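You operate a simulated robot arm through the tools that you are given. There is no shell and no other tool.

Carry out the task below with a simulated two-armed robot. There is one attempt and no reset: what you move stays moved.

Task
Zero the height gauge with the steel block, then put the block back.
Fine: block in the sliding tray, tray in, steel pin down on it, ZERO button once; leave the tray out.

It is judged by the outcome, as a careful person would: the job done as asked, and still so three seconds after it is handed in. It fails if anything else is knocked over, pushed out of place, dropped, spilled or broken.

Robot
Two 6-joint arms with two-finger parallel grippers on one trunk that stands fixed in place. Base frame: the origin is at the foot of the trunk, x ahead of it, y to its left, z up; the work surface is at about z = 0.85. Units: m, degrees, N and s.
The left shoulder is at [0.05, 0.17, 1.306], the right one opposite. Each reaches about 1.092 m from its shoulder. Payload 1.57 kg a hand.
The TCP of each hand is the grasp point between the finger pads, 0.03 m short of the fingertips. In the tool frame z runs along the fingers and y along their closing line. Largest opening 0.08 m; finger width 0.017, thickness 0.012; the body of the gripper, 0.04 by 0.082 m, starts 0.08 m behind the TCP.
Orientation is that of the tool frame in the base frame, as a unit quaternion [x, y, z, w]. With the fingers straight down and closing along the base's y, the tool's x points along the base's -x, its y along +y and its z along -z.

Tools
- The arms move only by the tool drive_tool. It takes "left_commands", "right_commands" or both (then of equal length, played together; a hand with none holds still); each is a list of rows, each a list of 6 numbers: the shift along the tool's x, y, z in units of 150 mm (1.0 is 150 mm), then the turn, a rotation vector about the tool's x, y, z in units of 90 degrees (1.0 is 90 degrees). In form: [[x, y, z, rx, ry, rz], ...]. A call has 1 to 20 rows; each row is the pose to reach, as a shift and turn from the pose commanded when the call began, along the tool's axes at that moment. "left_claw" and "right_claw" are, for a hand that has rows, the opening, from 0 (shut) to 1 (fully open), set as the call begins (left out, the last holds). A call with a number of a shift or a turn outside -1 to 1 is refused whole. Rows are played at 5 a second. More than 0.05 m and 8.6 degrees between two rows, or a gripper value outside its range, and nothing of the call is played. Where a pose cannot be reached the arm comes as near as it can. A force on the tool above 40 N (or 10 N above the force at the start of the call, whichever is more), or a blocked arm, ends the call early, and 0.2 s more pass. Each finger travels about 0.072 m/s and halts on what it meets, pressing with about 36 N; the grip force reading is that of the motor and also rises with nothing between the fingers. The clock runs only during rows and for 0.2 s after the last one: add rows that repeat a pose to give the fingers time. The reply holds the time, the measured pose of the TCP, the force on the tool along the base axes, the opening and the grip force, in the units named above and with some noise, with the torque about the TCP (base axes, N m) and any sound that the robot's microphone picked up, and new pictures: "views" is both (left out), scene, wrist or none (wrist: the cameras of the hands that moved).
- Cameras (640 x 400 px; columns grow to the right, rows downward): "scene" is now at [0.0288, 0.0201, 1.8662]; the picture's right is [0.29, -0.96, 0.00], its down [-0.77, -0.23, -0.59] and it looks along [0.57, 0.17, -0.81] (base axes); focal length 361 px, centre (320, 200). "left" rides on the left gripper at [0.072, 0.006, -0.122] in its tool frame; the picture's right is [-0.09, 1.00, 0.00], its down [-0.84, -0.08, -0.54] and it looks along [-0.54, -0.05, 0.84] (tool axes); focal length 238 px, centre (320, 200). "right" rides on the right gripper at [0.072, -0.007, -0.122] in its tool frame; the picture's right is [0.09, 1.00, 0.00], its down [-0.84, 0.08, -0.54] and it looks along [-0.54, 0.05, 0.84] (tool axes); focal length 238 px, centre (320, 200). There is no depth. A picture from a camera that has moved, and an enlarged one, comes with that camera's place and axes in the base frame and with its lens.
- slide_trunk(by): slides the trunk up (or, below 0, down) by that many m; the arms and the scene camera ride with it, the base frame stays. It gives what a move gives, with no picture.
- pan_tilt(pan, tilt): turns the head with the scene camera to pan (to the left, within 86 degrees either way) and tilt (down, from -29 to 69), counted from straight ahead of the robot. It gives what a move gives, and a new picture of the scene camera.
- close_up(camera, box): a new picture of the part [left, top, right, bottom] of that camera's present view, enlarged. No time passes.
- job_done(): hands the job in; it is judged then, once.

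Places have to be worked out from the pictures, the camera data and where the tool is seen. Open the grippers and draw the arms clear of the work before you hand the job in, unless the task says otherwise.

The tools are called as a command line: name --argument value ..., lists and objects as JSON in quotes. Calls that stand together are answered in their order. drive_tool: Moves the arms, as the interface text tells. Its arguments: {"type":"object","properties":{"left_commands":{"type":"array"},"left_claw":{"type":"number"},"right_commands":{"type":"array"},"right_claw":{"type":"number"},"views":{"type":"string","enum":["both","scene","wrist","none"]}},"required":[]} The other tools are called the same way: slide_trunk (by) slides the trunk up or down; pan_tilt (pan, tilt) turns the head that bears the scene camera; close_up (camera, box) takes an enlarged picture of a part of a camera's view; job_done () hands the job in.

At the start:

```text
t: 0.0
left_position: [0.4868, 0.375, 1.1959]
left_tool_rot: [0.0, 1.0, 0.0, 0.0]
left_force: [0.6, -0.3, 0.0]
left_moment: [0.0, 0.01, 0.01]
left_width: 0.0802
left_gripper_force: 0.1
right_position: [0.7135, -0.075, 1.1962]
right_tool_rot: [0.0, 1.0, 0.0, 0.0]
right_force: [0.0, -0.3, -0.8]
right_moment: [0.0, 0.04, -0.01]
right_width: 0.0801
right_gripper_force: 0.1
trunk travel left (down, up): [-0.921, 0.049]
head pan, tilt: [16.9, 53.8]
```

scene: 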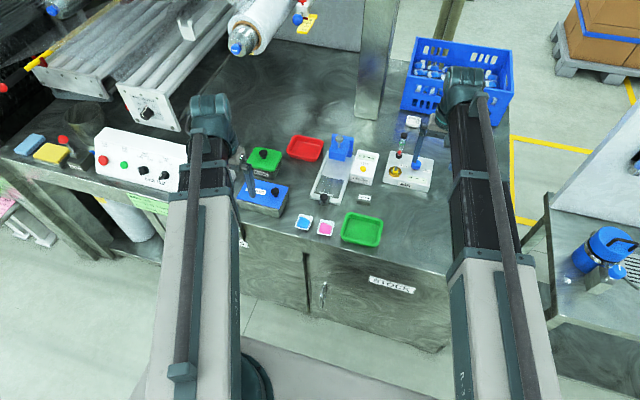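
right: 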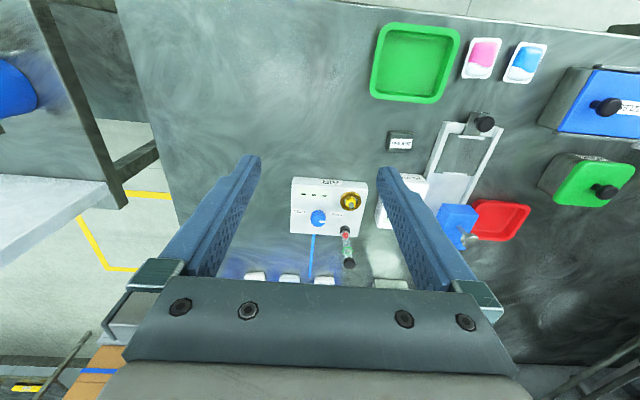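
left: 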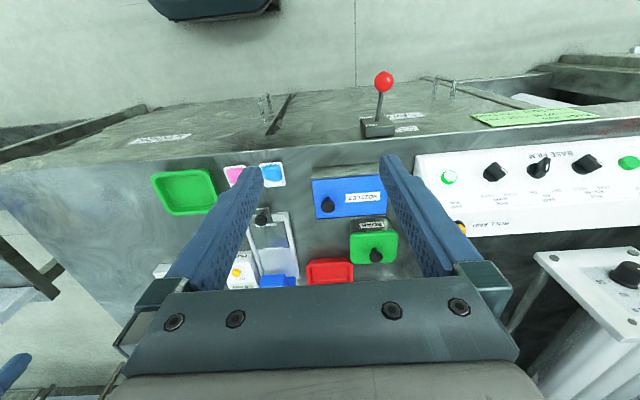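

I start by taking enlarged views of the bench to identify the gauge, tray, block and button.

close_up --camera "scene" --box '[220, 110, 400, 250]'

close_up --camera "scene" --box '[340, 100, 450, 210]'

close_up --camera "right" --box '[360, 90, 560, 260]'

close_up --camera "left" --box '[140, 150, 420, 300]'

```text
2.86 times, centred on (310, 180) of scene
camera zoom: at [0.0288, 0.0201, 1.8662], right [0.29, -0.96, 0.0], down [-0.77, -0.23, -0.59], along [0.57, 0.17, -0.81], focal length 1031 px, centre (349, 257)
```

zoom: 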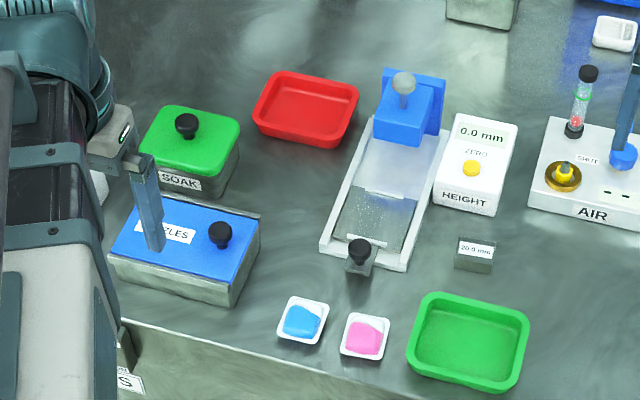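

```text
3.64 times, centred on (395, 155) of scene
camera zoom: at [0.0288, 0.0201, 1.8662], right [0.29, -0.96, 0.0], down [-0.77, -0.23, -0.59], along [0.57, 0.17, -0.81], focal length 1313 px, centre (47, 364)
```

zoom: 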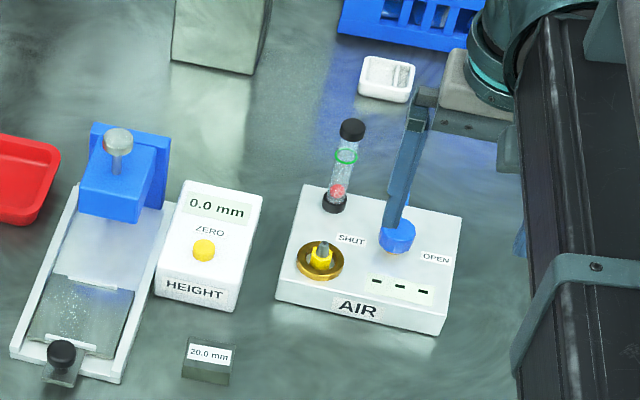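

```text
2.35 times, centred on (460, 175) of right
camera zoom: at [0.6417, -0.081, 1.3176], right [-0.09, 1.0, 0.0], down [0.84, 0.08, 0.54], along [0.54, 0.05, -0.84], focal length 561 px, centre (-9, 259)
```

zoom: 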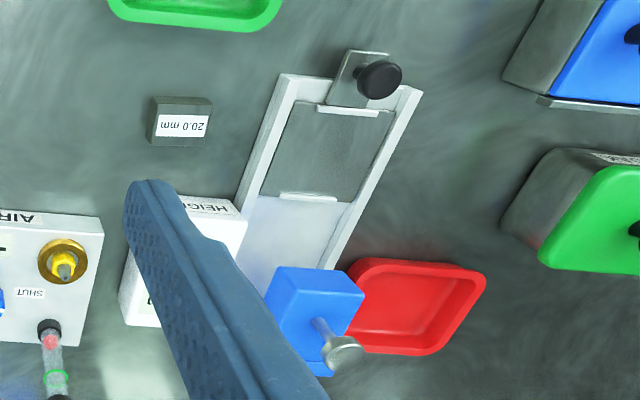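

```text
2.29 times, centred on (280, 225) of left
camera zoom: at [0.4132, 0.3806, 1.3181], right [0.09, 1.0, 0.0], down [0.84, -0.08, 0.54], along [0.54, -0.05, -0.84], focal length 545 px, centre (411, 143)
```

zoom: 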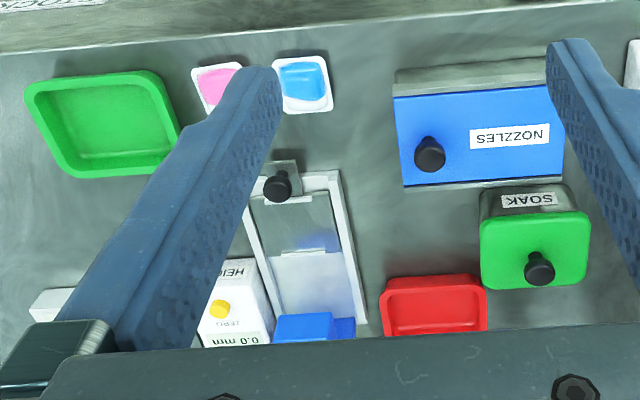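

The block labelled 20.0 mm sits near (0.78, 0.09), the tray rails run along x around y≈0.22 with the knob toward me, and the gauge head is near x≈0.92. I move the left hand over to get a closer camera view.

drive_tool --left_commands '[[-0.233, -0.167, 0.05, 0, 0, 0], [-0.467, -0.333, 0.1, 0, 0, 0], [-0.7, -0.5, 0.15, 0, 0, 0], [-0.933, -0.667, 0.2, 0, 0, 0]]' --views "both"

```text
t: 1.0
left_position: [0.6266, 0.2741, 1.1959]
left_tool_rot: [0.0, 1.0, 0.0, 0.0]
left_force: [-0.2, 0.0, -0.4]
left_moment: [0.02, 0.0, -0.01]
left_width: 0.0801
left_gripper_force: 0.0
left hand out of reach, approached as far as the arm can: row 1, 2, 3, 4
right_position: [0.7145, -0.0743, 1.1948]
right_tool_rot: [0.0, 1.0, 0.0, 0.0]
right_force: [-0.4, -0.4, -0.4]
right_moment: [0.01, 0.05, 0.0]
right_width: 0.0798
right_gripper_force: 0.1
trunk travel left (down, up): [-0.921, 0.049]
head pan, tilt: [16.9, 53.8]
camera scene: at [0.0295, 0.0197, 1.8661], right [0.29, -0.96, 0.0], down [-0.77, -0.23, -0.59], along [0.57, 0.17, -0.81], focal length 361 px, centre (320, 200)
camera left: at [0.5541, 0.28, 1.3179], right [0.09, 1.0, 0.0], down [0.84, -0.08, 0.54], along [0.54, -0.05, -0.84], focal length 238 px, centre (320, 200)
```

scene: 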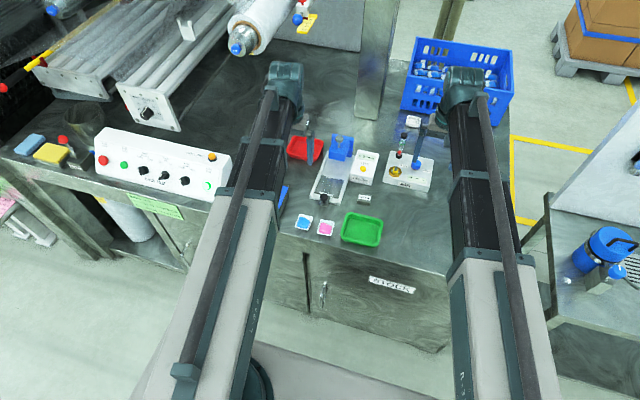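
left: 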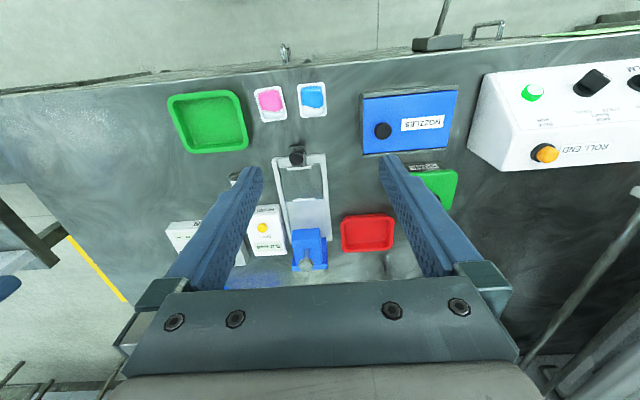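

The left hand reached x,y but not the lower z, so the arm seems limited at this height; I test a small pure downward move with each hand before deciding on lowering the trunk.

drive_tool --left_commands '[[0, 0, 0.1, 0, 0, 0], [0, 0, 0.2, 0, 0, 0]]' --right_commands '[[0, 0, 0.1, 0, 0, 0], [0, 0, 0.2, 0, 0, 0]]' --views "none"

```text
t: 1.6
left_position: [0.6249, 0.2749, 1.195]
left_tool_rot: [-0.001, 1.0, -0.001, 0.0]
left_force: [-0.8, -0.6, 0.1]
left_moment: [-0.01, 0.03, 0.02]
left_width: 0.0801
left_gripper_force: 0.0
left hand out of reach, approached as far as the arm can: row 1, 2
right_position: [0.7139, -0.0743, 1.1956]
right_tool_rot: [0.001, 1.0, 0.001, 0.0]
right_force: [0.4, 0.0, 0.4]
right_moment: [0.0, -0.02, 0.02]
right_width: 0.0801
right_gripper_force: 0.1
right hand out of reach, approached as far as the arm can: row 1, 2
trunk travel left (down, up): [-0.921, 0.049]
head pan, tilt: [16.9, 53.8]
```

Neither hand can go lower with the tool pointing down at this trunk height, so I lower the trunk in a moderate step and check clearances.

slide_trunk --by -0.12

```text
t: 3.1
left_position: [0.6258, 0.2737, 1.0759]
left_tool_rot: [0.0, 1.0, 0.001, 0.0]
left_force: [0.2, 0.3, 0.1]
left_moment: [0.02, -0.02, 0.0]
left_width: 0.0802
left_gripper_force: 0.1
right_position: [0.714, -0.074, 1.0768]
right_tool_rot: [-0.001, 1.0, -0.001, 0.0]
right_force: [0.4, -0.2, -0.5]
right_moment: [-0.02, -0.02, -0.02]
right_width: 0.0799
right_gripper_force: 0.0
trunk travel left (down, up): [-0.801, 0.169]
head pan, tilt: [16.9, 53.8]
```

Hands are now at z≈1.076. I look at both views and test moving the left hand further (to x≈0.70,y≈0.22) at this height.

drive_tool --left_commands '[[-0.12, -0.1, 0.05, 0, 0, 0], [-0.25, -0.2, 0.1, 0, 0, 0], [-0.38, -0.3, 0.15, 0, 0, 0], [-0.5, -0.36, 0.2, 0, 0, 0]]' --views "both"

close_up --camera "left" --box '[200, 80, 440, 260]'

close_up --camera "right" --box '[300, 40, 620, 240]'

```text
t: 4.1
left_position: [0.7023, 0.2218, 1.0749]
left_tool_rot: [0.0, 1.0, 0.0, 0.0]
left_force: [0.3, -0.2, 1.0]
left_moment: [0.0, -0.03, 0.0]
left_width: 0.0801
left_gripper_force: 0.1
left hand out of reach, approached as far as the arm can: row 1, 2, 3, 4
right_position: [0.715, -0.0743, 1.0753]
right_tool_rot: [0.0, 1.0, 0.0, 0.0]
right_force: [-0.1, 0.0, 0.1]
right_moment: [0.02, -0.03, -0.02]
right_width: 0.0798
right_gripper_force: 0.1
trunk travel left (down, up): [-0.801, 0.169]
head pan, tilt: [16.9, 53.8]
camera scene: at [0.0291, 0.02, 1.7462], right [0.29, -0.96, 0.0], down [-0.77, -0.23, -0.59], along [0.57, 0.17, -0.81], focal length 361 px, centre (320, 200)
camera left: at [0.629, 0.2269, 1.198], right [0.09, 1.0, 0.0], down [0.84, -0.08, 0.54], along [0.54, -0.05, -0.84], focal length 238 px, centre (320, 200)
```

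scene: 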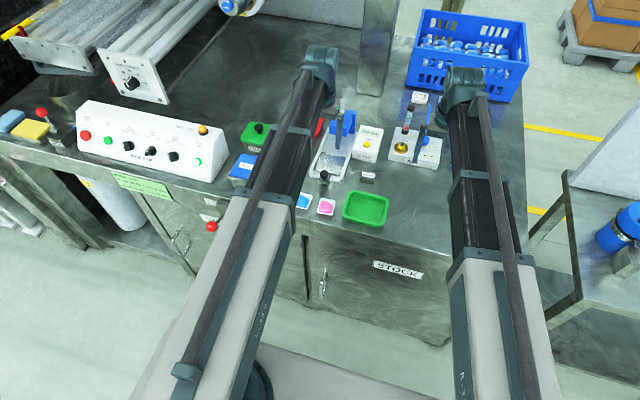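
left: 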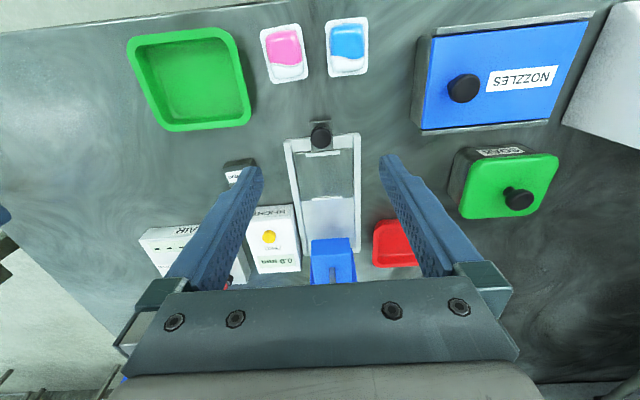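

```text
2.22 times, centred on (320, 170) of left
camera zoom: at [0.629, 0.2269, 1.198], right [0.09, 1.0, 0.0], down [0.84, -0.08, 0.54], along [0.54, -0.05, -0.84], focal length 530 px, centre (320, 267)
```

zoom: 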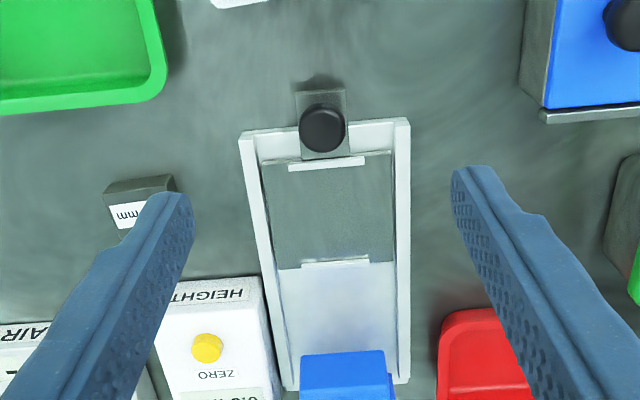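

```text
2.00 times, centred on (460, 140) of right
camera zoom: at [0.6419, -0.081, 1.1974], right [-0.09, 1.0, 0.0], down [0.84, 0.08, 0.54], along [0.54, 0.05, -0.84], focal length 477 px, centre (40, 320)
```

zoom: 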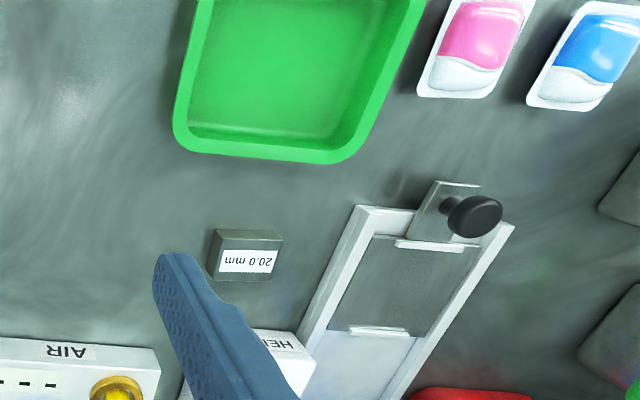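

Hand height limits ride with the trunk, so I'll lower it further later. First I zoom on the block, pin and ZERO button for precise geometry.

close_up --camera "right" --box '[390, 140, 470, 190]'

close_up --camera "scene" --box '[300, 90, 400, 190]'

close_up --camera "scene" --box '[345, 160, 395, 190]'

close_up --camera "left" --box '[230, 190, 370, 290]'

```text
8.00 times, centred on (430, 165) of right
camera zoom: at [0.6419, -0.081, 1.1974], right [-0.09, 1.0, 0.0], down [0.84, 0.08, 0.54], along [0.54, 0.05, -0.84], focal length 1907 px, centre (-560, 480)
```

zoom: 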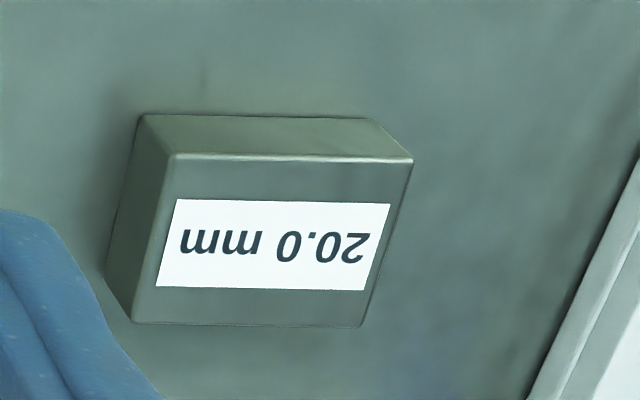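

```text
4.00 times, centred on (350, 140) of scene
camera zoom: at [0.0291, 0.02, 1.7462], right [0.29, -0.96, 0.0], down [-0.77, -0.23, -0.59], along [0.57, 0.17, -0.81], focal length 1444 px, centre (200, 440)
```

zoom: 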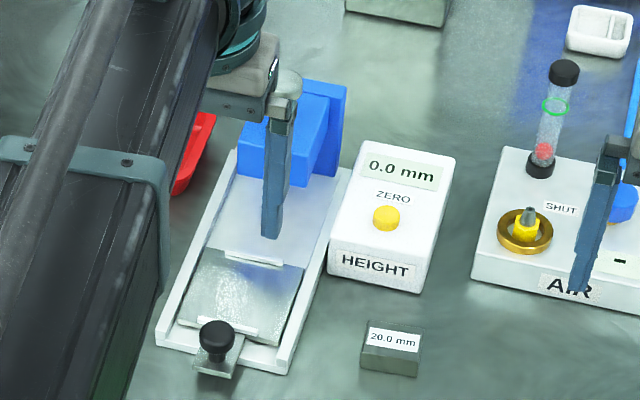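

```text
12.80 times, centred on (370, 175) of scene
camera zoom: at [0.0291, 0.02, 1.7462], right [0.29, -0.96, 0.0], down [-0.77, -0.23, -0.59], along [0.57, 0.17, -0.81], focal length 4620 px, centre (-320, 520)
```

zoom: 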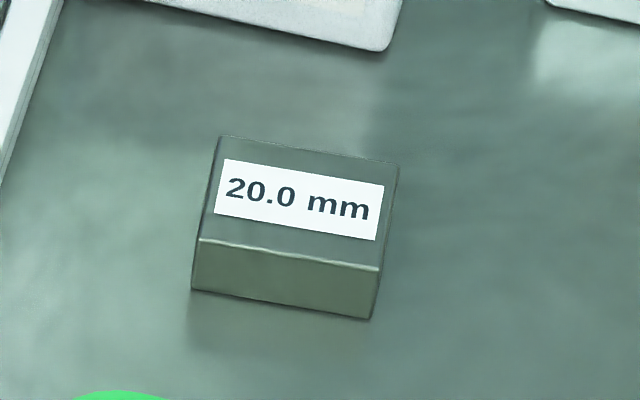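

```text
4.00 times, centred on (300, 240) of left
camera zoom: at [0.629, 0.2269, 1.198], right [0.09, 1.0, 0.0], down [0.84, -0.08, 0.54], along [0.54, -0.05, -0.84], focal length 953 px, centre (400, 40)
```

zoom: 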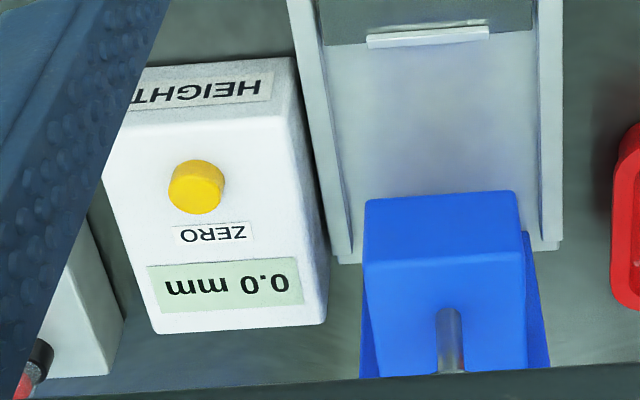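

Block: about 45×35×20 mm at (0.786, 0.089), yaw ≈ +4°. Tray knob at (0.7305, 0.219, 0.891), pin knob at (0.917, 0.222, 0.983). I raise both hands relative to the trunk, then lower the trunk so the hands can reach the bench.

drive_tool --left_commands '[[0, 0, -0.3, 0, 0, 0], [0, 0, -0.6, 0, 0, 0], [0, 0, -0.9, 0, 0, 0]]' --right_commands '[[0, 0, -0.3, 0, 0, 0], [0, 0, -0.6, 0, 0, 0], [0, 0, -0.9, 0, 0, 0]]' --views "none"

slide_trunk --by -0.22

```text
t: 4.9
left_position: [0.7013, 0.2216, 1.0763]
left_tool_rot: [0.0, 1.0, 0.0, 0.0]
left_force: [0.1, 0.6, -0.3]
left_moment: [0.0, 0.0, -0.03]
left_width: 0.0802
left_gripper_force: 0.1
left hand out of reach, approached as far as the arm can: row 1, 2, 3
right_position: [0.7138, -0.0748, 1.0763]
right_tool_rot: [0.0, 1.0, 0.001, 0.0]
right_force: [0.1, -0.4, -0.1]
right_moment: [0.03, -0.01, -0.03]
right_width: 0.0801
right_gripper_force: 0.1
right hand out of reach, approached as far as the arm can: row 1, 2, 3
trunk travel left (down, up): [-0.801, 0.169]
head pan, tilt: [16.9, 53.8]
```

```text
t: 6.8
left_position: [0.7007, 0.2209, 0.8809]
left_tool_rot: [0.0, 1.0, 0.0, 0.002]
left_force: [-3.0, 0.2, 12.1]
left_moment: [-0.4, 0.23, 0.08]
left_width: 0.0798
left_gripper_force: 0.1
right_position: [0.7132, -0.0743, 0.8793]
right_tool_rot: [0.0, 1.0, 0.0, 0.002]
right_force: [-3.2, -0.4, 18.7]
right_moment: [0.23, 0.25, -0.02]
right_width: 0.0798
right_gripper_force: 0.0
trunk travel left (down, up): [-0.603, 0.367]
head pan, tilt: [16.9, 53.8]
stopped: the force on the tool passed its limit at 439 N (the readings are from after the stop); the commanded pose is now the measured one
```

The hands evidently can't change height on their own and the trunk took the fingertips down onto the bench (fingertips at z≈0.851). I check the pictures for any displacement before moving anything.

close_up --camera "left" --box '[0, 0, 640, 400]'

close_up --camera "right" --box '[0, 0, 640, 400]'

close_up --camera "scene" --box '[0, 0, 640, 400]'

```text
1.00 times, centred on (320, 200) of left (not enlarged: the box is as wide or as high as the picture)
camera zoom: at [0.6269, 0.2269, 1.0021], right [0.09, 1.0, 0.0], down [0.84, -0.08, 0.54], along [0.54, -0.05, -0.84], focal length 238 px, centre (320, 200)
```

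zoom: 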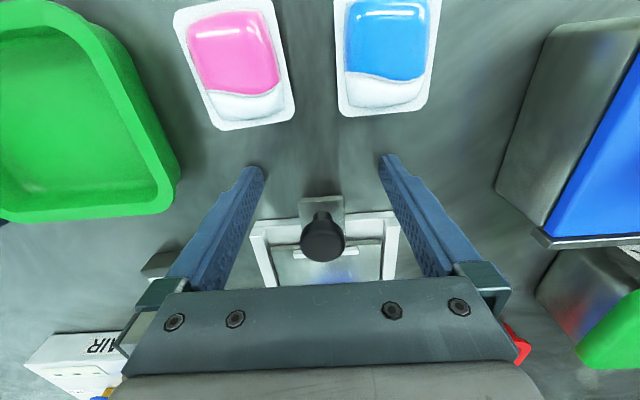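

```text
1.00 times, centred on (320, 200) of right (not enlarged: the box is as wide or as high as the picture)
camera zoom: at [0.64, -0.0811, 1.0015], right [-0.09, 1.0, 0.0], down [0.84, 0.08, 0.54], along [0.54, 0.05, -0.84], focal length 238 px, centre (320, 200)
```

zoom: 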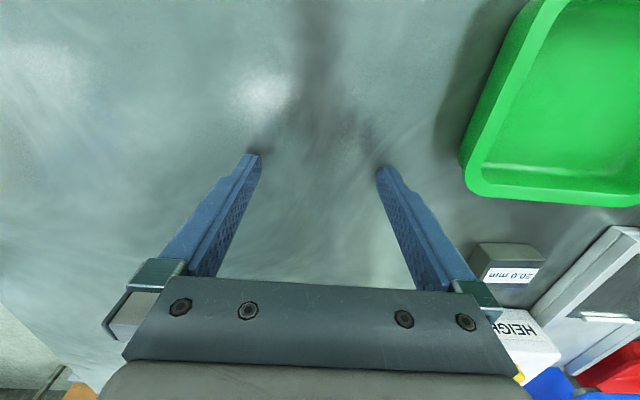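

```text
1.00 times, centred on (320, 200) of scene (not enlarged: the box is as wide or as high as the picture)
camera zoom: at [0.0253, 0.0198, 1.5488], right [0.29, -0.96, 0.0], down [-0.77, -0.23, -0.59], along [0.57, 0.17, -0.81], focal length 361 px, centre (320, 200)
```

zoom: 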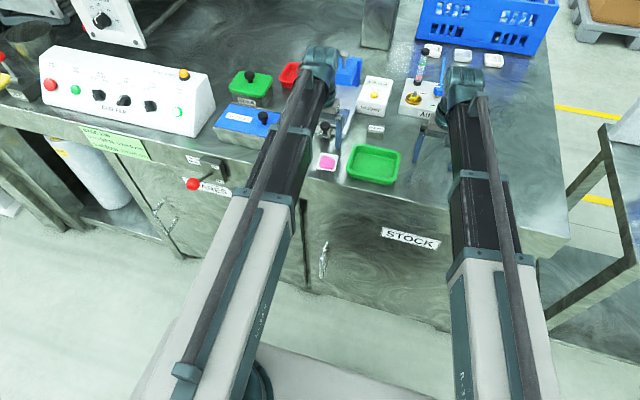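

The bench contact was on bare surface; tray, knob and block appear undisturbed. I raise the trunk to get the fingers clear.

slide_trunk --by 0.13

```text
t: 8.4
left_position: [0.7021, 0.221, 1.0081]
left_tool_rot: [0.0, 1.0, 0.001, 0.002]
left_force: [-0.5, -0.8, -0.1]
left_moment: [0.0, -0.01, 0.0]
left_width: 0.0802
left_gripper_force: 0.0
right_position: [0.7162, -0.0754, 1.008]
right_tool_rot: [0.0, 1.0, 0.0, 0.002]
right_force: [0.8, -0.3, 0.2]
right_moment: [-0.01, 0.02, -0.01]
right_width: 0.08
right_gripper_force: 0.1
trunk travel left (down, up): [-0.733, 0.237]
head pan, tilt: [16.9, 53.8]
```

Now I test what the arm can do: small height change and a small tilt with the right hand over free space.

drive_tool --right_commands '[[0, 0, -0.1, 0, 0, 0], [0, 0, -0.1, 0, 0, 0]]' --views "none"

drive_tool --right_commands '[[0, 0, 0, 0.09, 0, 0], [0, 0, 0, 0.09, 0, 0]]' --views "none"

drive_tool --right_commands '[[0, 0, 0, 0, 0.09, 0], [0, 0, 0, 0, 0.09, 0]]' --views "none"

drive_tool --right_commands '[[0, 0, 0, 0, 0, 0.09], [0, 0, 0, 0, 0, 0.09]]' --views "none"

```text
t: 9.0
left_position: [0.7033, 0.2217, 1.0077]
left_tool_rot: [0.0, 1.0, 0.0, 0.002]
left_force: [0.5, 0.2, -0.3]
left_moment: [0.02, 0.0, 0.0]
left_width: 0.08
left_gripper_force: 0.1
right_position: [0.7156, -0.0742, 1.0073]
right_tool_rot: [-0.001, 1.0, 0.001, 0.002]
right_force: [0.0, 0.6, 0.2]
right_moment: [0.0, -0.01, -0.03]
right_width: 0.0801
right_gripper_force: 0.1
right hand out of reach, approached as far as the arm can: row 1, 2
trunk travel left (down, up): [-0.733, 0.237]
head pan, tilt: [16.9, 53.8]
```

```text
t: 9.6
left_position: [0.7033, 0.2219, 1.0074]
left_tool_rot: [0.0, 1.0, 0.0, 0.003]
left_force: [0.6, 0.5, 0.0]
left_moment: [0.05, 0.0, 0.04]
left_width: 0.0799
left_gripper_force: 0.1
right_position: [0.715, -0.0742, 1.0107]
right_tool_rot: [0.002, 0.997, -0.071, 0.002]
right_force: [-0.2, 0.0, -0.4]
right_moment: [-0.03, -0.02, -0.01]
right_width: 0.0802
right_gripper_force: 0.1
trunk travel left (down, up): [-0.733, 0.237]
head pan, tilt: [16.9, 53.8]
```

```text
t: 10.2
left_position: [0.7019, 0.2209, 1.0084]
left_tool_rot: [0.001, 1.0, 0.0, 0.001]
left_force: [0.0, -0.1, -0.4]
left_moment: [0.01, 0.04, 0.03]
left_width: 0.08
left_gripper_force: 0.0
right_position: [0.7147, -0.0745, 1.0125]
right_tool_rot: [0.005, 0.995, -0.071, -0.069]
right_force: [0.6, 0.6, -0.2]
right_moment: [0.0, -0.04, 0.01]
right_width: 0.08
right_gripper_force: 0.0
right hand out of reach, approached as far as the arm can: row 1, 2
trunk travel left (down, up): [-0.733, 0.237]
head pan, tilt: [16.9, 53.8]
```

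```text
t: 10.8
left_position: [0.7018, 0.2219, 1.0068]
left_tool_rot: [0.0, 1.0, 0.0, 0.002]
left_force: [-0.2, 0.2, 0.0]
left_moment: [-0.02, -0.03, -0.01]
left_width: 0.0799
left_gripper_force: 0.0
right_position: [0.7152, -0.0744, 1.0128]
right_tool_rot: [0.076, 0.992, -0.075, -0.064]
right_force: [-0.1, 0.0, -0.6]
right_moment: [0.02, 0.0, 0.0]
right_width: 0.0802
right_gripper_force: 0.1
trunk travel left (down, up): [-0.733, 0.237]
head pan, tilt: [16.9, 53.8]
```

The arms move only horizontally and in orientation; height comes from the trunk (tilting changes it slightly). I straighten the right hand again and then park it in front of the bench, clear of everything.

drive_tool --right_commands '[[0, 0, 0, -0.048, -0.041, -0.0485], [0, 0, 0, -0.096, -0.082, -0.097], [0, 0, 0, -0.096, -0.082, -0.097]]' --views "none"

```text
t: 11.6
left_position: [0.7027, 0.2211, 1.0077]
left_tool_rot: [0.0, 1.0, 0.0, 0.002]
left_force: [-0.2, -0.4, -0.6]
left_moment: [0.01, -0.01, 0.01]
left_width: 0.08
left_gripper_force: 0.0
right_position: [0.715, -0.0741, 1.0086]
right_tool_rot: [-0.001, 1.0, 0.0, 0.0]
right_force: [0.5, -0.2, -0.6]
right_moment: [0.0, 0.02, -0.01]
right_width: 0.0802
right_gripper_force: 0.1
right hand out of reach, approached as far as the arm can: row 1, 2, 3
trunk travel left (down, up): [-0.733, 0.237]
head pan, tilt: [16.9, 53.8]
```

Right hand is straight again. I move it back off the bench edge, and bring the left hand above the block with a matching 4° yaw, still high.

drive_tool --right_commands '[[0.18, -0.193, 0, 0, 0, 0], [0.36, -0.387, 0, 0, 0, 0], [0.54, -0.58, 0, 0, 0, 0], [0.72, -0.773, 0, 0, 0, 0], [0.9, -0.967, 0, 0, 0, 0]]' --left_commands '[[-0.11, -0.177, 0, 0, 0, -0.009], [-0.222, -0.353, 0, 0, 0, -0.018], [-0.333, -0.53, 0, 0, 0, -0.027], [-0.444, -0.707, 0, 0, 0, -0.036], [-0.555, -0.883, 0, 0, 0, -0.044]]' --views "both"

close_up --camera "left" --box '[240, 100, 400, 220]'

close_up --camera "right" --box '[400, 150, 640, 400]'

```text
t: 12.8
left_position: [0.785, 0.0872, 1.0086]
left_tool_rot: [-0.035, 0.999, 0.0, 0.002]
left_force: [0.4, 0.3, 0.1]
left_moment: [-0.03, -0.04, 0.01]
left_width: 0.08
left_gripper_force: 0.1
right_position: [0.5797, -0.2205, 1.0071]
right_tool_rot: [-0.001, 1.0, 0.0, 0.002]
right_force: [0.2, -0.4, -0.1]
right_moment: [-0.03, 0.02, 0.04]
right_width: 0.0801
right_gripper_force: 0.0
trunk travel left (down, up): [-0.733, 0.237]
head pan, tilt: [16.9, 53.8]
camera scene: at [0.0286, 0.0195, 1.6784], right [0.29, -0.96, 0.0], down [-0.77, -0.23, -0.59], along [0.57, 0.17, -0.81], focal length 361 px, centre (320, 200)
camera right: at [0.5073, -0.2265, 1.1297], right [-0.09, 1.0, 0.0], down [0.84, 0.08, 0.54], along [0.54, 0.05, -0.84], focal length 238 px, centre (320, 200)
camera left: at [0.7125, 0.0889, 1.1302], right [0.02, 1.0, 0.0], down [0.84, -0.02, 0.54], along [0.54, -0.01, -0.84], focal length 238 px, centre (320, 200)
```

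scene: 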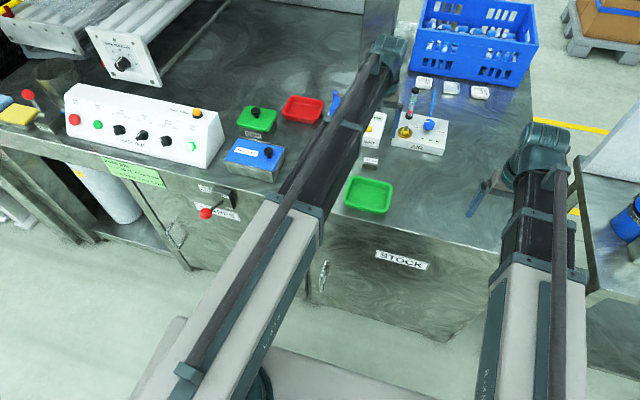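
right: 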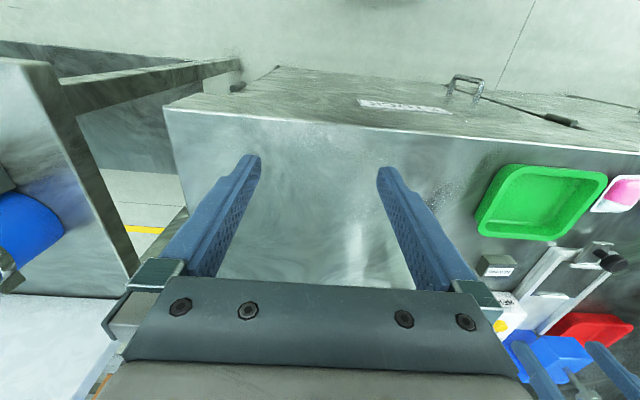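
left: 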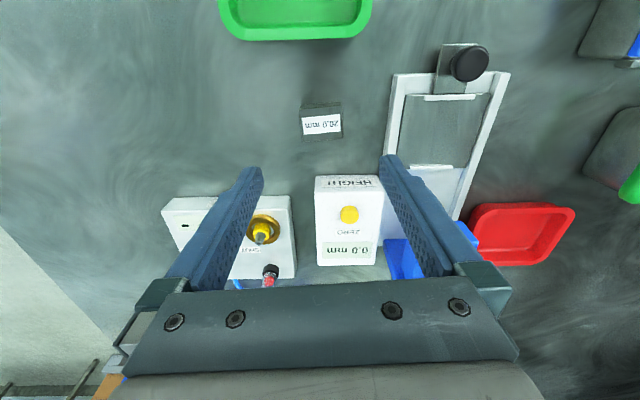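

```text
3.33 times, centred on (320, 160) of left
camera zoom: at [0.7125, 0.0889, 1.1302], right [0.02, 1.0, 0.0], down [0.84, -0.02, 0.54], along [0.54, -0.01, -0.84], focal length 794 px, centre (320, 333)
```

zoom: 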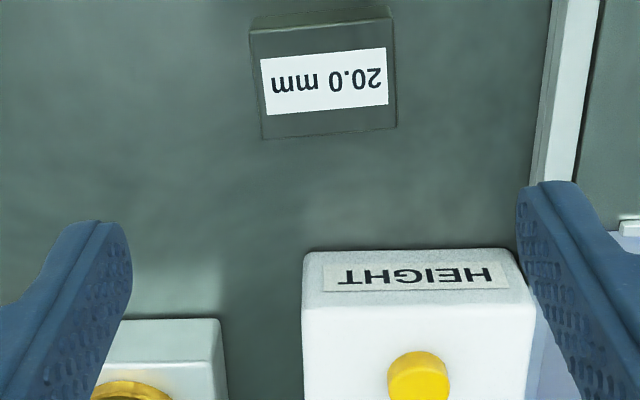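

```text
1.60 times, centred on (520, 275) of right
camera zoom: at [0.5073, -0.2265, 1.1297], right [-0.09, 1.0, 0.0], down [0.84, 0.08, 0.54], along [0.54, 0.05, -0.84], focal length 381 px, centre (0, 80)
```

zoom: 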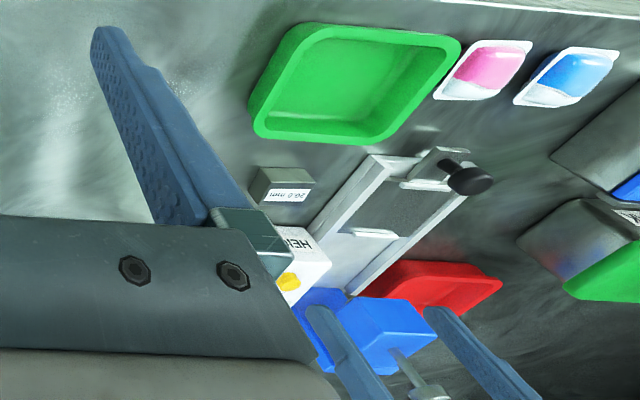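

Block confirmed at about (0.7855, 0.0893), yaw 4°. The right hand is right over the bench edge (x≈0.585), so I pull it further back, fine-tune the left hand over the block, then lower partway.

drive_tool --right_commands '[[0.2, 0, 0, 0, 0, 0], [0.4, 0, 0, 0, 0, 0], [0.6, 0, 0, 0, 0, 0]]' --left_commands '[[-0.007, 0.007, 0, 0, 0, 0], [-0.007, 0.007, 0, 0, 0, 0], [-0.007, 0.007, 0, 0, 0, 0]]' --views "none"

slide_trunk --by -0.08

close_up --camera "left" --box '[160, 60, 480, 260]'

close_up --camera "right" --box '[0, 0, 640, 400]'

```text
t: 13.6
left_position: [0.7869, 0.09, 1.0081]
left_tool_rot: [-0.035, 0.999, -0.001, 0.001]
left_force: [-0.1, 0.0, -0.5]
left_moment: [0.03, 0.01, -0.01]
left_width: 0.0803
left_gripper_force: 0.0
right_position: [0.4898, -0.2201, 1.0086]
right_tool_rot: [-0.002, 1.0, 0.0, 0.001]
right_force: [-1.2, -0.6, -0.1]
right_moment: [0.0, 0.0, -0.05]
right_width: 0.0799
right_gripper_force: 0.1
trunk travel left (down, up): [-0.733, 0.237]
head pan, tilt: [16.9, 53.8]
```

```text
t: 14.7
left_position: [0.7868, 0.0908, 0.9268]
left_tool_rot: [-0.035, 0.999, -0.001, 0.002]
left_force: [0.4, -0.6, 0.0]
left_moment: [-0.02, 0.02, 0.01]
left_width: 0.0798
left_gripper_force: 0.0
right_position: [0.491, -0.2206, 0.929]
right_tool_rot: [0.0, 1.0, 0.0, 0.001]
right_force: [-0.4, -0.3, -0.6]
right_moment: [-0.01, 0.02, 0.0]
right_width: 0.08
right_gripper_force: 0.0
trunk travel left (down, up): [-0.653, 0.317]
head pan, tilt: [16.9, 53.8]
```

```text
2.00 times, centred on (320, 160) of left
camera zoom: at [0.7134, 0.0907, 1.0502], right [0.02, 1.0, 0.0], down [0.84, -0.02, 0.54], along [0.54, -0.01, -0.84], focal length 477 px, centre (320, 280)
```

zoom: 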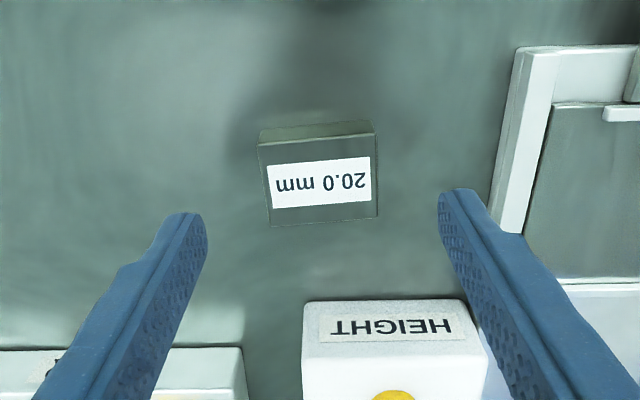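

```text
1.00 times, centred on (320, 200) of right (not enlarged: the box is as wide or as high as the picture)
camera zoom: at [0.4181, -0.2264, 1.0498], right [-0.09, 1.0, 0.0], down [0.84, 0.08, 0.54], along [0.54, 0.05, -0.84], focal length 238 px, centre (320, 200)
```

zoom: 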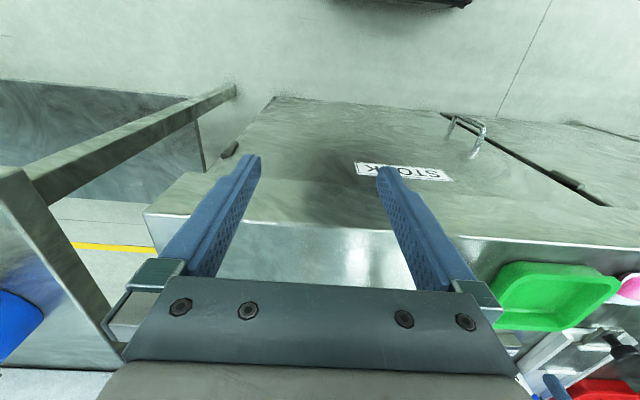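

Alignment over the block looks good (within ~2 mm). I lower the last ~39 mm so the fingertips end about 8 mm above the bench, then close.

slide_trunk --by -0.039

drive_tool --left_commands '[[0, 0, 0, 0, 0, 0], [0, 0, 0, 0, 0, 0], [0, 0, 0, 0, 0, 0], [0, 0, 0, 0, 0, 0], [0, 0, 0, 0, 0, 0]]' --left_claw 0.45 --views "wrist"

```text
t: 15.6
left_position: [0.7866, 0.091, 0.8894]
left_tool_rot: [-0.035, 0.999, 0.001, 0.002]
left_force: [-0.5, -0.6, -0.5]
left_moment: [-0.03, -0.01, 0.03]
left_width: 0.0801
left_gripper_force: 0.1
right_position: [0.4892, -0.2202, 0.8895]
right_tool_rot: [-0.001, 1.0, 0.0, 0.001]
right_force: [0.1, -0.5, 0.1]
right_moment: [0.0, -0.02, 0.03]
right_width: 0.0795
right_gripper_force: 0.0
trunk travel left (down, up): [-0.614, 0.356]
head pan, tilt: [16.9, 53.8]
```

```text
t: 16.8
left_position: [0.7873, 0.09, 0.8884]
left_tool_rot: [-0.034, 0.999, 0.0, 0.002]
left_force: [0.9, 0.7, 2.1]
left_moment: [-0.06, -0.02, 0.03]
left_width: 0.0456
left_gripper_force: 35.8
right_position: [0.4909, -0.2194, 0.889]
right_tool_rot: [-0.001, 1.0, 0.0, 0.001]
right_force: [0.1, -0.7, -0.2]
right_moment: [0.0, 0.03, -0.01]
right_width: 0.0802
right_gripper_force: 0.0
trunk travel left (down, up): [-0.614, 0.356]
head pan, tilt: [16.9, 53.8]
camera left: at [0.7134, 0.0908, 1.0111], right [0.02, 1.0, 0.0], down [0.84, -0.02, 0.54], along [0.54, -0.01, -0.84], focal length 238 px, centre (320, 200)
```

left: 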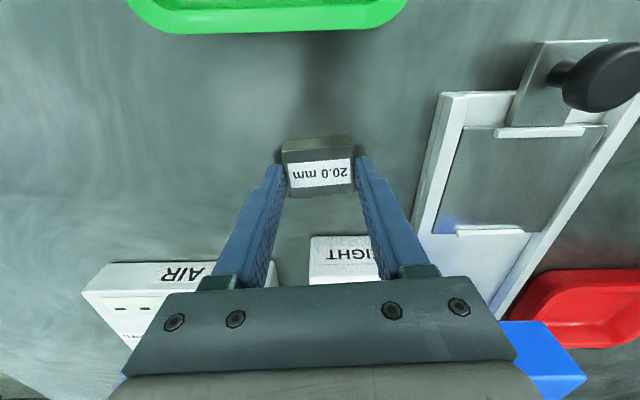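

Block gripped (45.6 mm width, 36 N). I lift it 60 mm via the trunk and view the tray for placement.

slide_trunk --by 0.06

close_up --camera "left" --box '[240, 20, 640, 270]'

```text
t: 17.8
left_position: [0.7867, 0.0892, 0.9488]
left_tool_rot: [-0.035, 0.999, 0.0, 0.002]
left_force: [0.4, 0.6, -2.1]
left_moment: [0.0, 0.0, -0.01]
left_width: 0.0455
left_gripper_force: 36.0
right_position: [0.4913, -0.2194, 0.9492]
right_tool_rot: [-0.001, 1.0, 0.0, 0.0]
right_force: [0.1, 0.6, -0.2]
right_moment: [0.03, 0.02, 0.01]
right_width: 0.0799
right_gripper_force: 0.1
trunk travel left (down, up): [-0.674, 0.296]
head pan, tilt: [16.9, 53.8]
```

```text
1.60 times, centred on (440, 145) of left
camera zoom: at [0.7138, 0.0907, 1.0708], right [0.02, 1.0, 0.0], down [0.84, -0.02, 0.54], along [0.54, -0.01, -0.84], focal length 381 px, centre (128, 288)
```

zoom: 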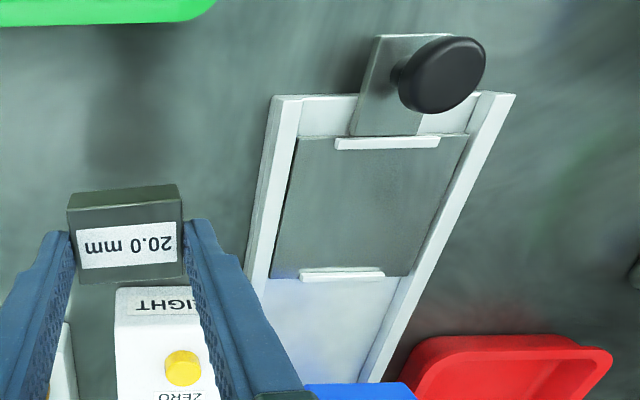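

Tray centre between the bars is about (0.799, 0.220). I carry the block there, turning it square to the tray.

drive_tool --left_commands '[[-0.03, 0.172, 0, 0, 0, 0.009], [-0.06, 0.344, 0, 0, 0, 0.018], [-0.089, 0.516, 0, 0, 0, 0.027], [-0.119, 0.688, 0, 0, 0, 0.036], [-0.148, 0.8605, 0, 0, 0, 0.044], [-0.148, 0.8605, 0, 0, 0, 0.044]]' --views "wrist"

close_up --camera "left" --box '[220, 100, 420, 240]'

```text
t: 19.2
left_position: [0.799, 0.2205, 0.9488]
left_tool_rot: [0.0, 1.0, 0.0, 0.001]
left_force: [-0.2, -0.2, -2.5]
left_moment: [0.0, -0.01, 0.0]
left_width: 0.0454
left_gripper_force: 36.4
right_position: [0.4916, -0.2207, 0.9484]
right_tool_rot: [-0.001, 1.0, 0.0, 0.0]
right_force: [0.0, -0.8, 0.4]
right_moment: [0.01, 0.01, 0.01]
right_width: 0.0798
right_gripper_force: 0.1
trunk travel left (down, up): [-0.674, 0.296]
head pan, tilt: [16.9, 53.8]
camera left: at [0.7269, 0.2265, 1.0709], right [0.09, 1.0, 0.0], down [0.84, -0.08, 0.54], along [0.54, -0.05, -0.84], focal length 238 px, centre (320, 200)
```

left: 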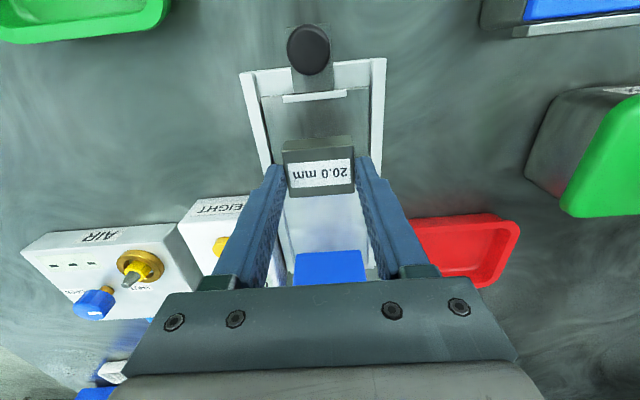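

```text
2.86 times, centred on (320, 170) of left
camera zoom: at [0.7269, 0.2265, 1.0709], right [0.09, 1.0, 0.0], down [0.84, -0.08, 0.54], along [0.54, -0.05, -0.84], focal length 681 px, centre (320, 286)
```

zoom: 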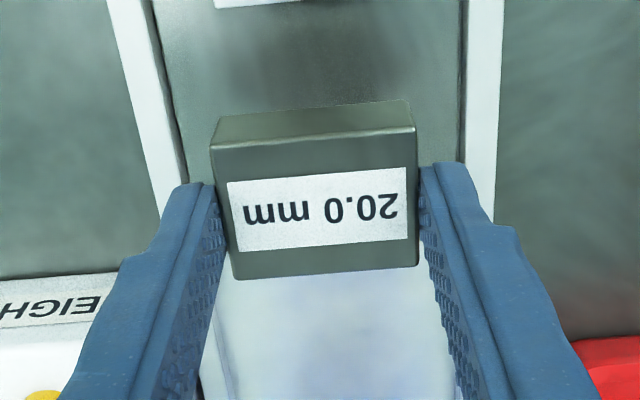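

The block hangs centred over the tray. I lower in steps, watching the force.

slide_trunk --by -0.035

slide_trunk --by -0.005

close_up --camera "left" --box '[220, 80, 420, 220]'

```text
t: 20.0
left_position: [0.7995, 0.2206, 0.915]
left_tool_rot: [0.0, 1.0, 0.0, 0.002]
left_force: [-0.3, -0.5, -1.2]
left_moment: [0.02, -0.01, 0.01]
left_width: 0.0454
left_gripper_force: 36.0
right_position: [0.4907, -0.2207, 0.9149]
right_tool_rot: [-0.001, 1.0, 0.001, 0.001]
right_force: [-0.2, -0.3, 0.4]
right_moment: [-0.01, 0.04, 0.01]
right_width: 0.0799
right_gripper_force: 0.1
trunk travel left (down, up): [-0.639, 0.331]
head pan, tilt: [16.9, 53.8]
```

```text
t: 20.5
left_position: [0.7993, 0.2194, 0.9095]
left_tool_rot: [0.0, 1.0, 0.0, 0.002]
left_force: [0.9, -0.1, -1.9]
left_moment: [0.02, -0.02, -0.01]
left_width: 0.0456
left_gripper_force: 36.4
right_position: [0.4907, -0.2199, 0.9085]
right_tool_rot: [-0.001, 1.0, 0.0, 0.001]
right_force: [0.5, 0.5, 0.4]
right_moment: [-0.01, -0.03, 0.02]
right_width: 0.08
right_gripper_force: 0.1
trunk travel left (down, up): [-0.634, 0.336]
head pan, tilt: [16.9, 53.8]
```

```text
2.86 times, centred on (320, 150) of left
camera zoom: at [0.7268, 0.2261, 1.031], right [0.09, 1.0, 0.0], down [0.84, -0.08, 0.54], along [0.54, -0.05, -0.84], focal length 681 px, centre (320, 343)
```

zoom: 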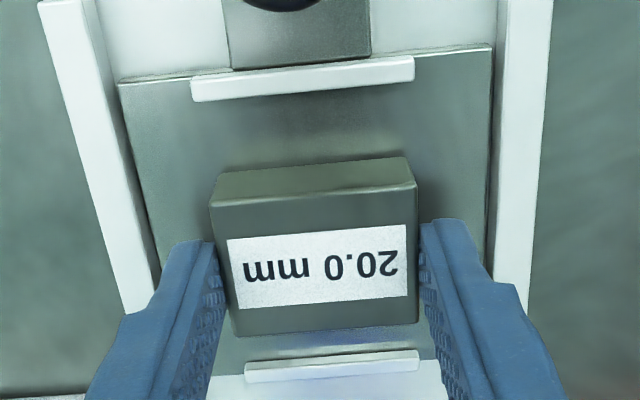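

Still free; block bottom is at about z=0.870. Continuing in smaller steps.

slide_trunk --by -0.003

slide_trunk --by -0.003

```text
t: 21.0
left_position: [0.7996, 0.2201, 0.9075]
left_tool_rot: [0.0, 1.0, 0.001, 0.003]
left_force: [5.1, 1.6, 14.8]
left_moment: [-0.09, 0.1, 0.02]
left_width: 0.0454
left_gripper_force: 35.6
right_position: [0.4893, -0.2205, 0.9056]
right_tool_rot: [-0.001, 1.0, 0.001, 0.0]
right_force: [-0.2, 0.0, -0.4]
right_moment: [-0.02, 0.0, -0.02]
right_width: 0.0801
right_gripper_force: 0.2
trunk travel left (down, up): [-0.631, 0.339]
head pan, tilt: [16.9, 53.8]
```

```text
t: 21.5
left_position: [0.7988, 0.2196, 0.905]
left_tool_rot: [0.0, 1.0, 0.001, 0.003]
left_force: [7.0, 2.2, 33.1]
left_moment: [0.03, -0.28, -0.01]
left_width: 0.0455
left_gripper_force: 36.5
right_position: [0.4876, -0.2206, 0.9039]
right_tool_rot: [-0.001, 1.0, 0.0, 0.001]
right_force: [0.3, 0.8, 0.5]
right_moment: [-0.02, -0.01, 0.01]
right_width: 0.0801
right_gripper_force: 0.0
trunk travel left (down, up): [-0.628, 0.342]
head pan, tilt: [16.9, 53.8]
```

Contact: the block is seated (plate top z≈0.87) with ~33 N. I ease the trunk up 3 mm to relieve the force, then open the fingers modestly within the rails.

slide_trunk --by 0.003

drive_tool --left_commands '[[0, 0, 0, 0, 0, 0], [0, 0, 0, 0, 0, 0], [0, 0, 0, 0, 0, 0]]' --left_claw 0.72 --views "wrist"

```text
t: 22.1
left_position: [0.7997, 0.2199, 0.9045]
left_tool_rot: [0.0, 1.0, 0.0, 0.001]
left_force: [0.7, 0.2, -3.5]
left_moment: [-0.02, -0.03, -0.02]
left_width: 0.0456
left_gripper_force: 35.5
right_position: [0.4912, -0.2195, 0.9059]
right_tool_rot: [-0.001, 1.0, 0.0, 0.0]
right_force: [-0.4, -0.3, -0.2]
right_moment: [-0.01, 0.01, 0.01]
right_width: 0.0802
right_gripper_force: 0.1
trunk travel left (down, up): [-0.631, 0.339]
head pan, tilt: [16.9, 53.8]
```

```text
t: 22.9
left_position: [0.7989, 0.2202, 0.9057]
left_tool_rot: [0.0, 1.0, 0.0, 0.002]
left_force: [0.1, 0.3, 0.4]
left_moment: [0.02, 0.04, 0.03]
left_width: 0.0576
left_gripper_force: 0.0
right_position: [0.491, -0.2207, 0.9053]
right_tool_rot: [-0.001, 1.0, 0.0, 0.0]
right_force: [0.6, -0.3, 0.2]
right_moment: [0.0, -0.01, -0.01]
right_width: 0.0798
right_gripper_force: 0.0
trunk travel left (down, up): [-0.631, 0.339]
head pan, tilt: [16.9, 53.8]
camera left: at [0.7267, 0.2261, 1.0281], right [0.09, 1.0, 0.0], down [0.84, -0.08, 0.54], along [0.54, -0.05, -0.84], focal length 238 px, centre (320, 200)
```

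left: 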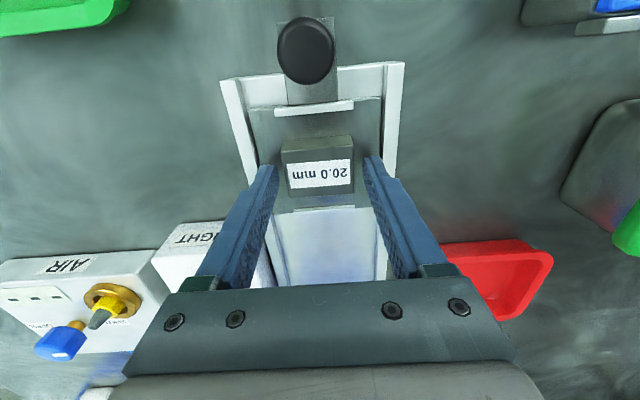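

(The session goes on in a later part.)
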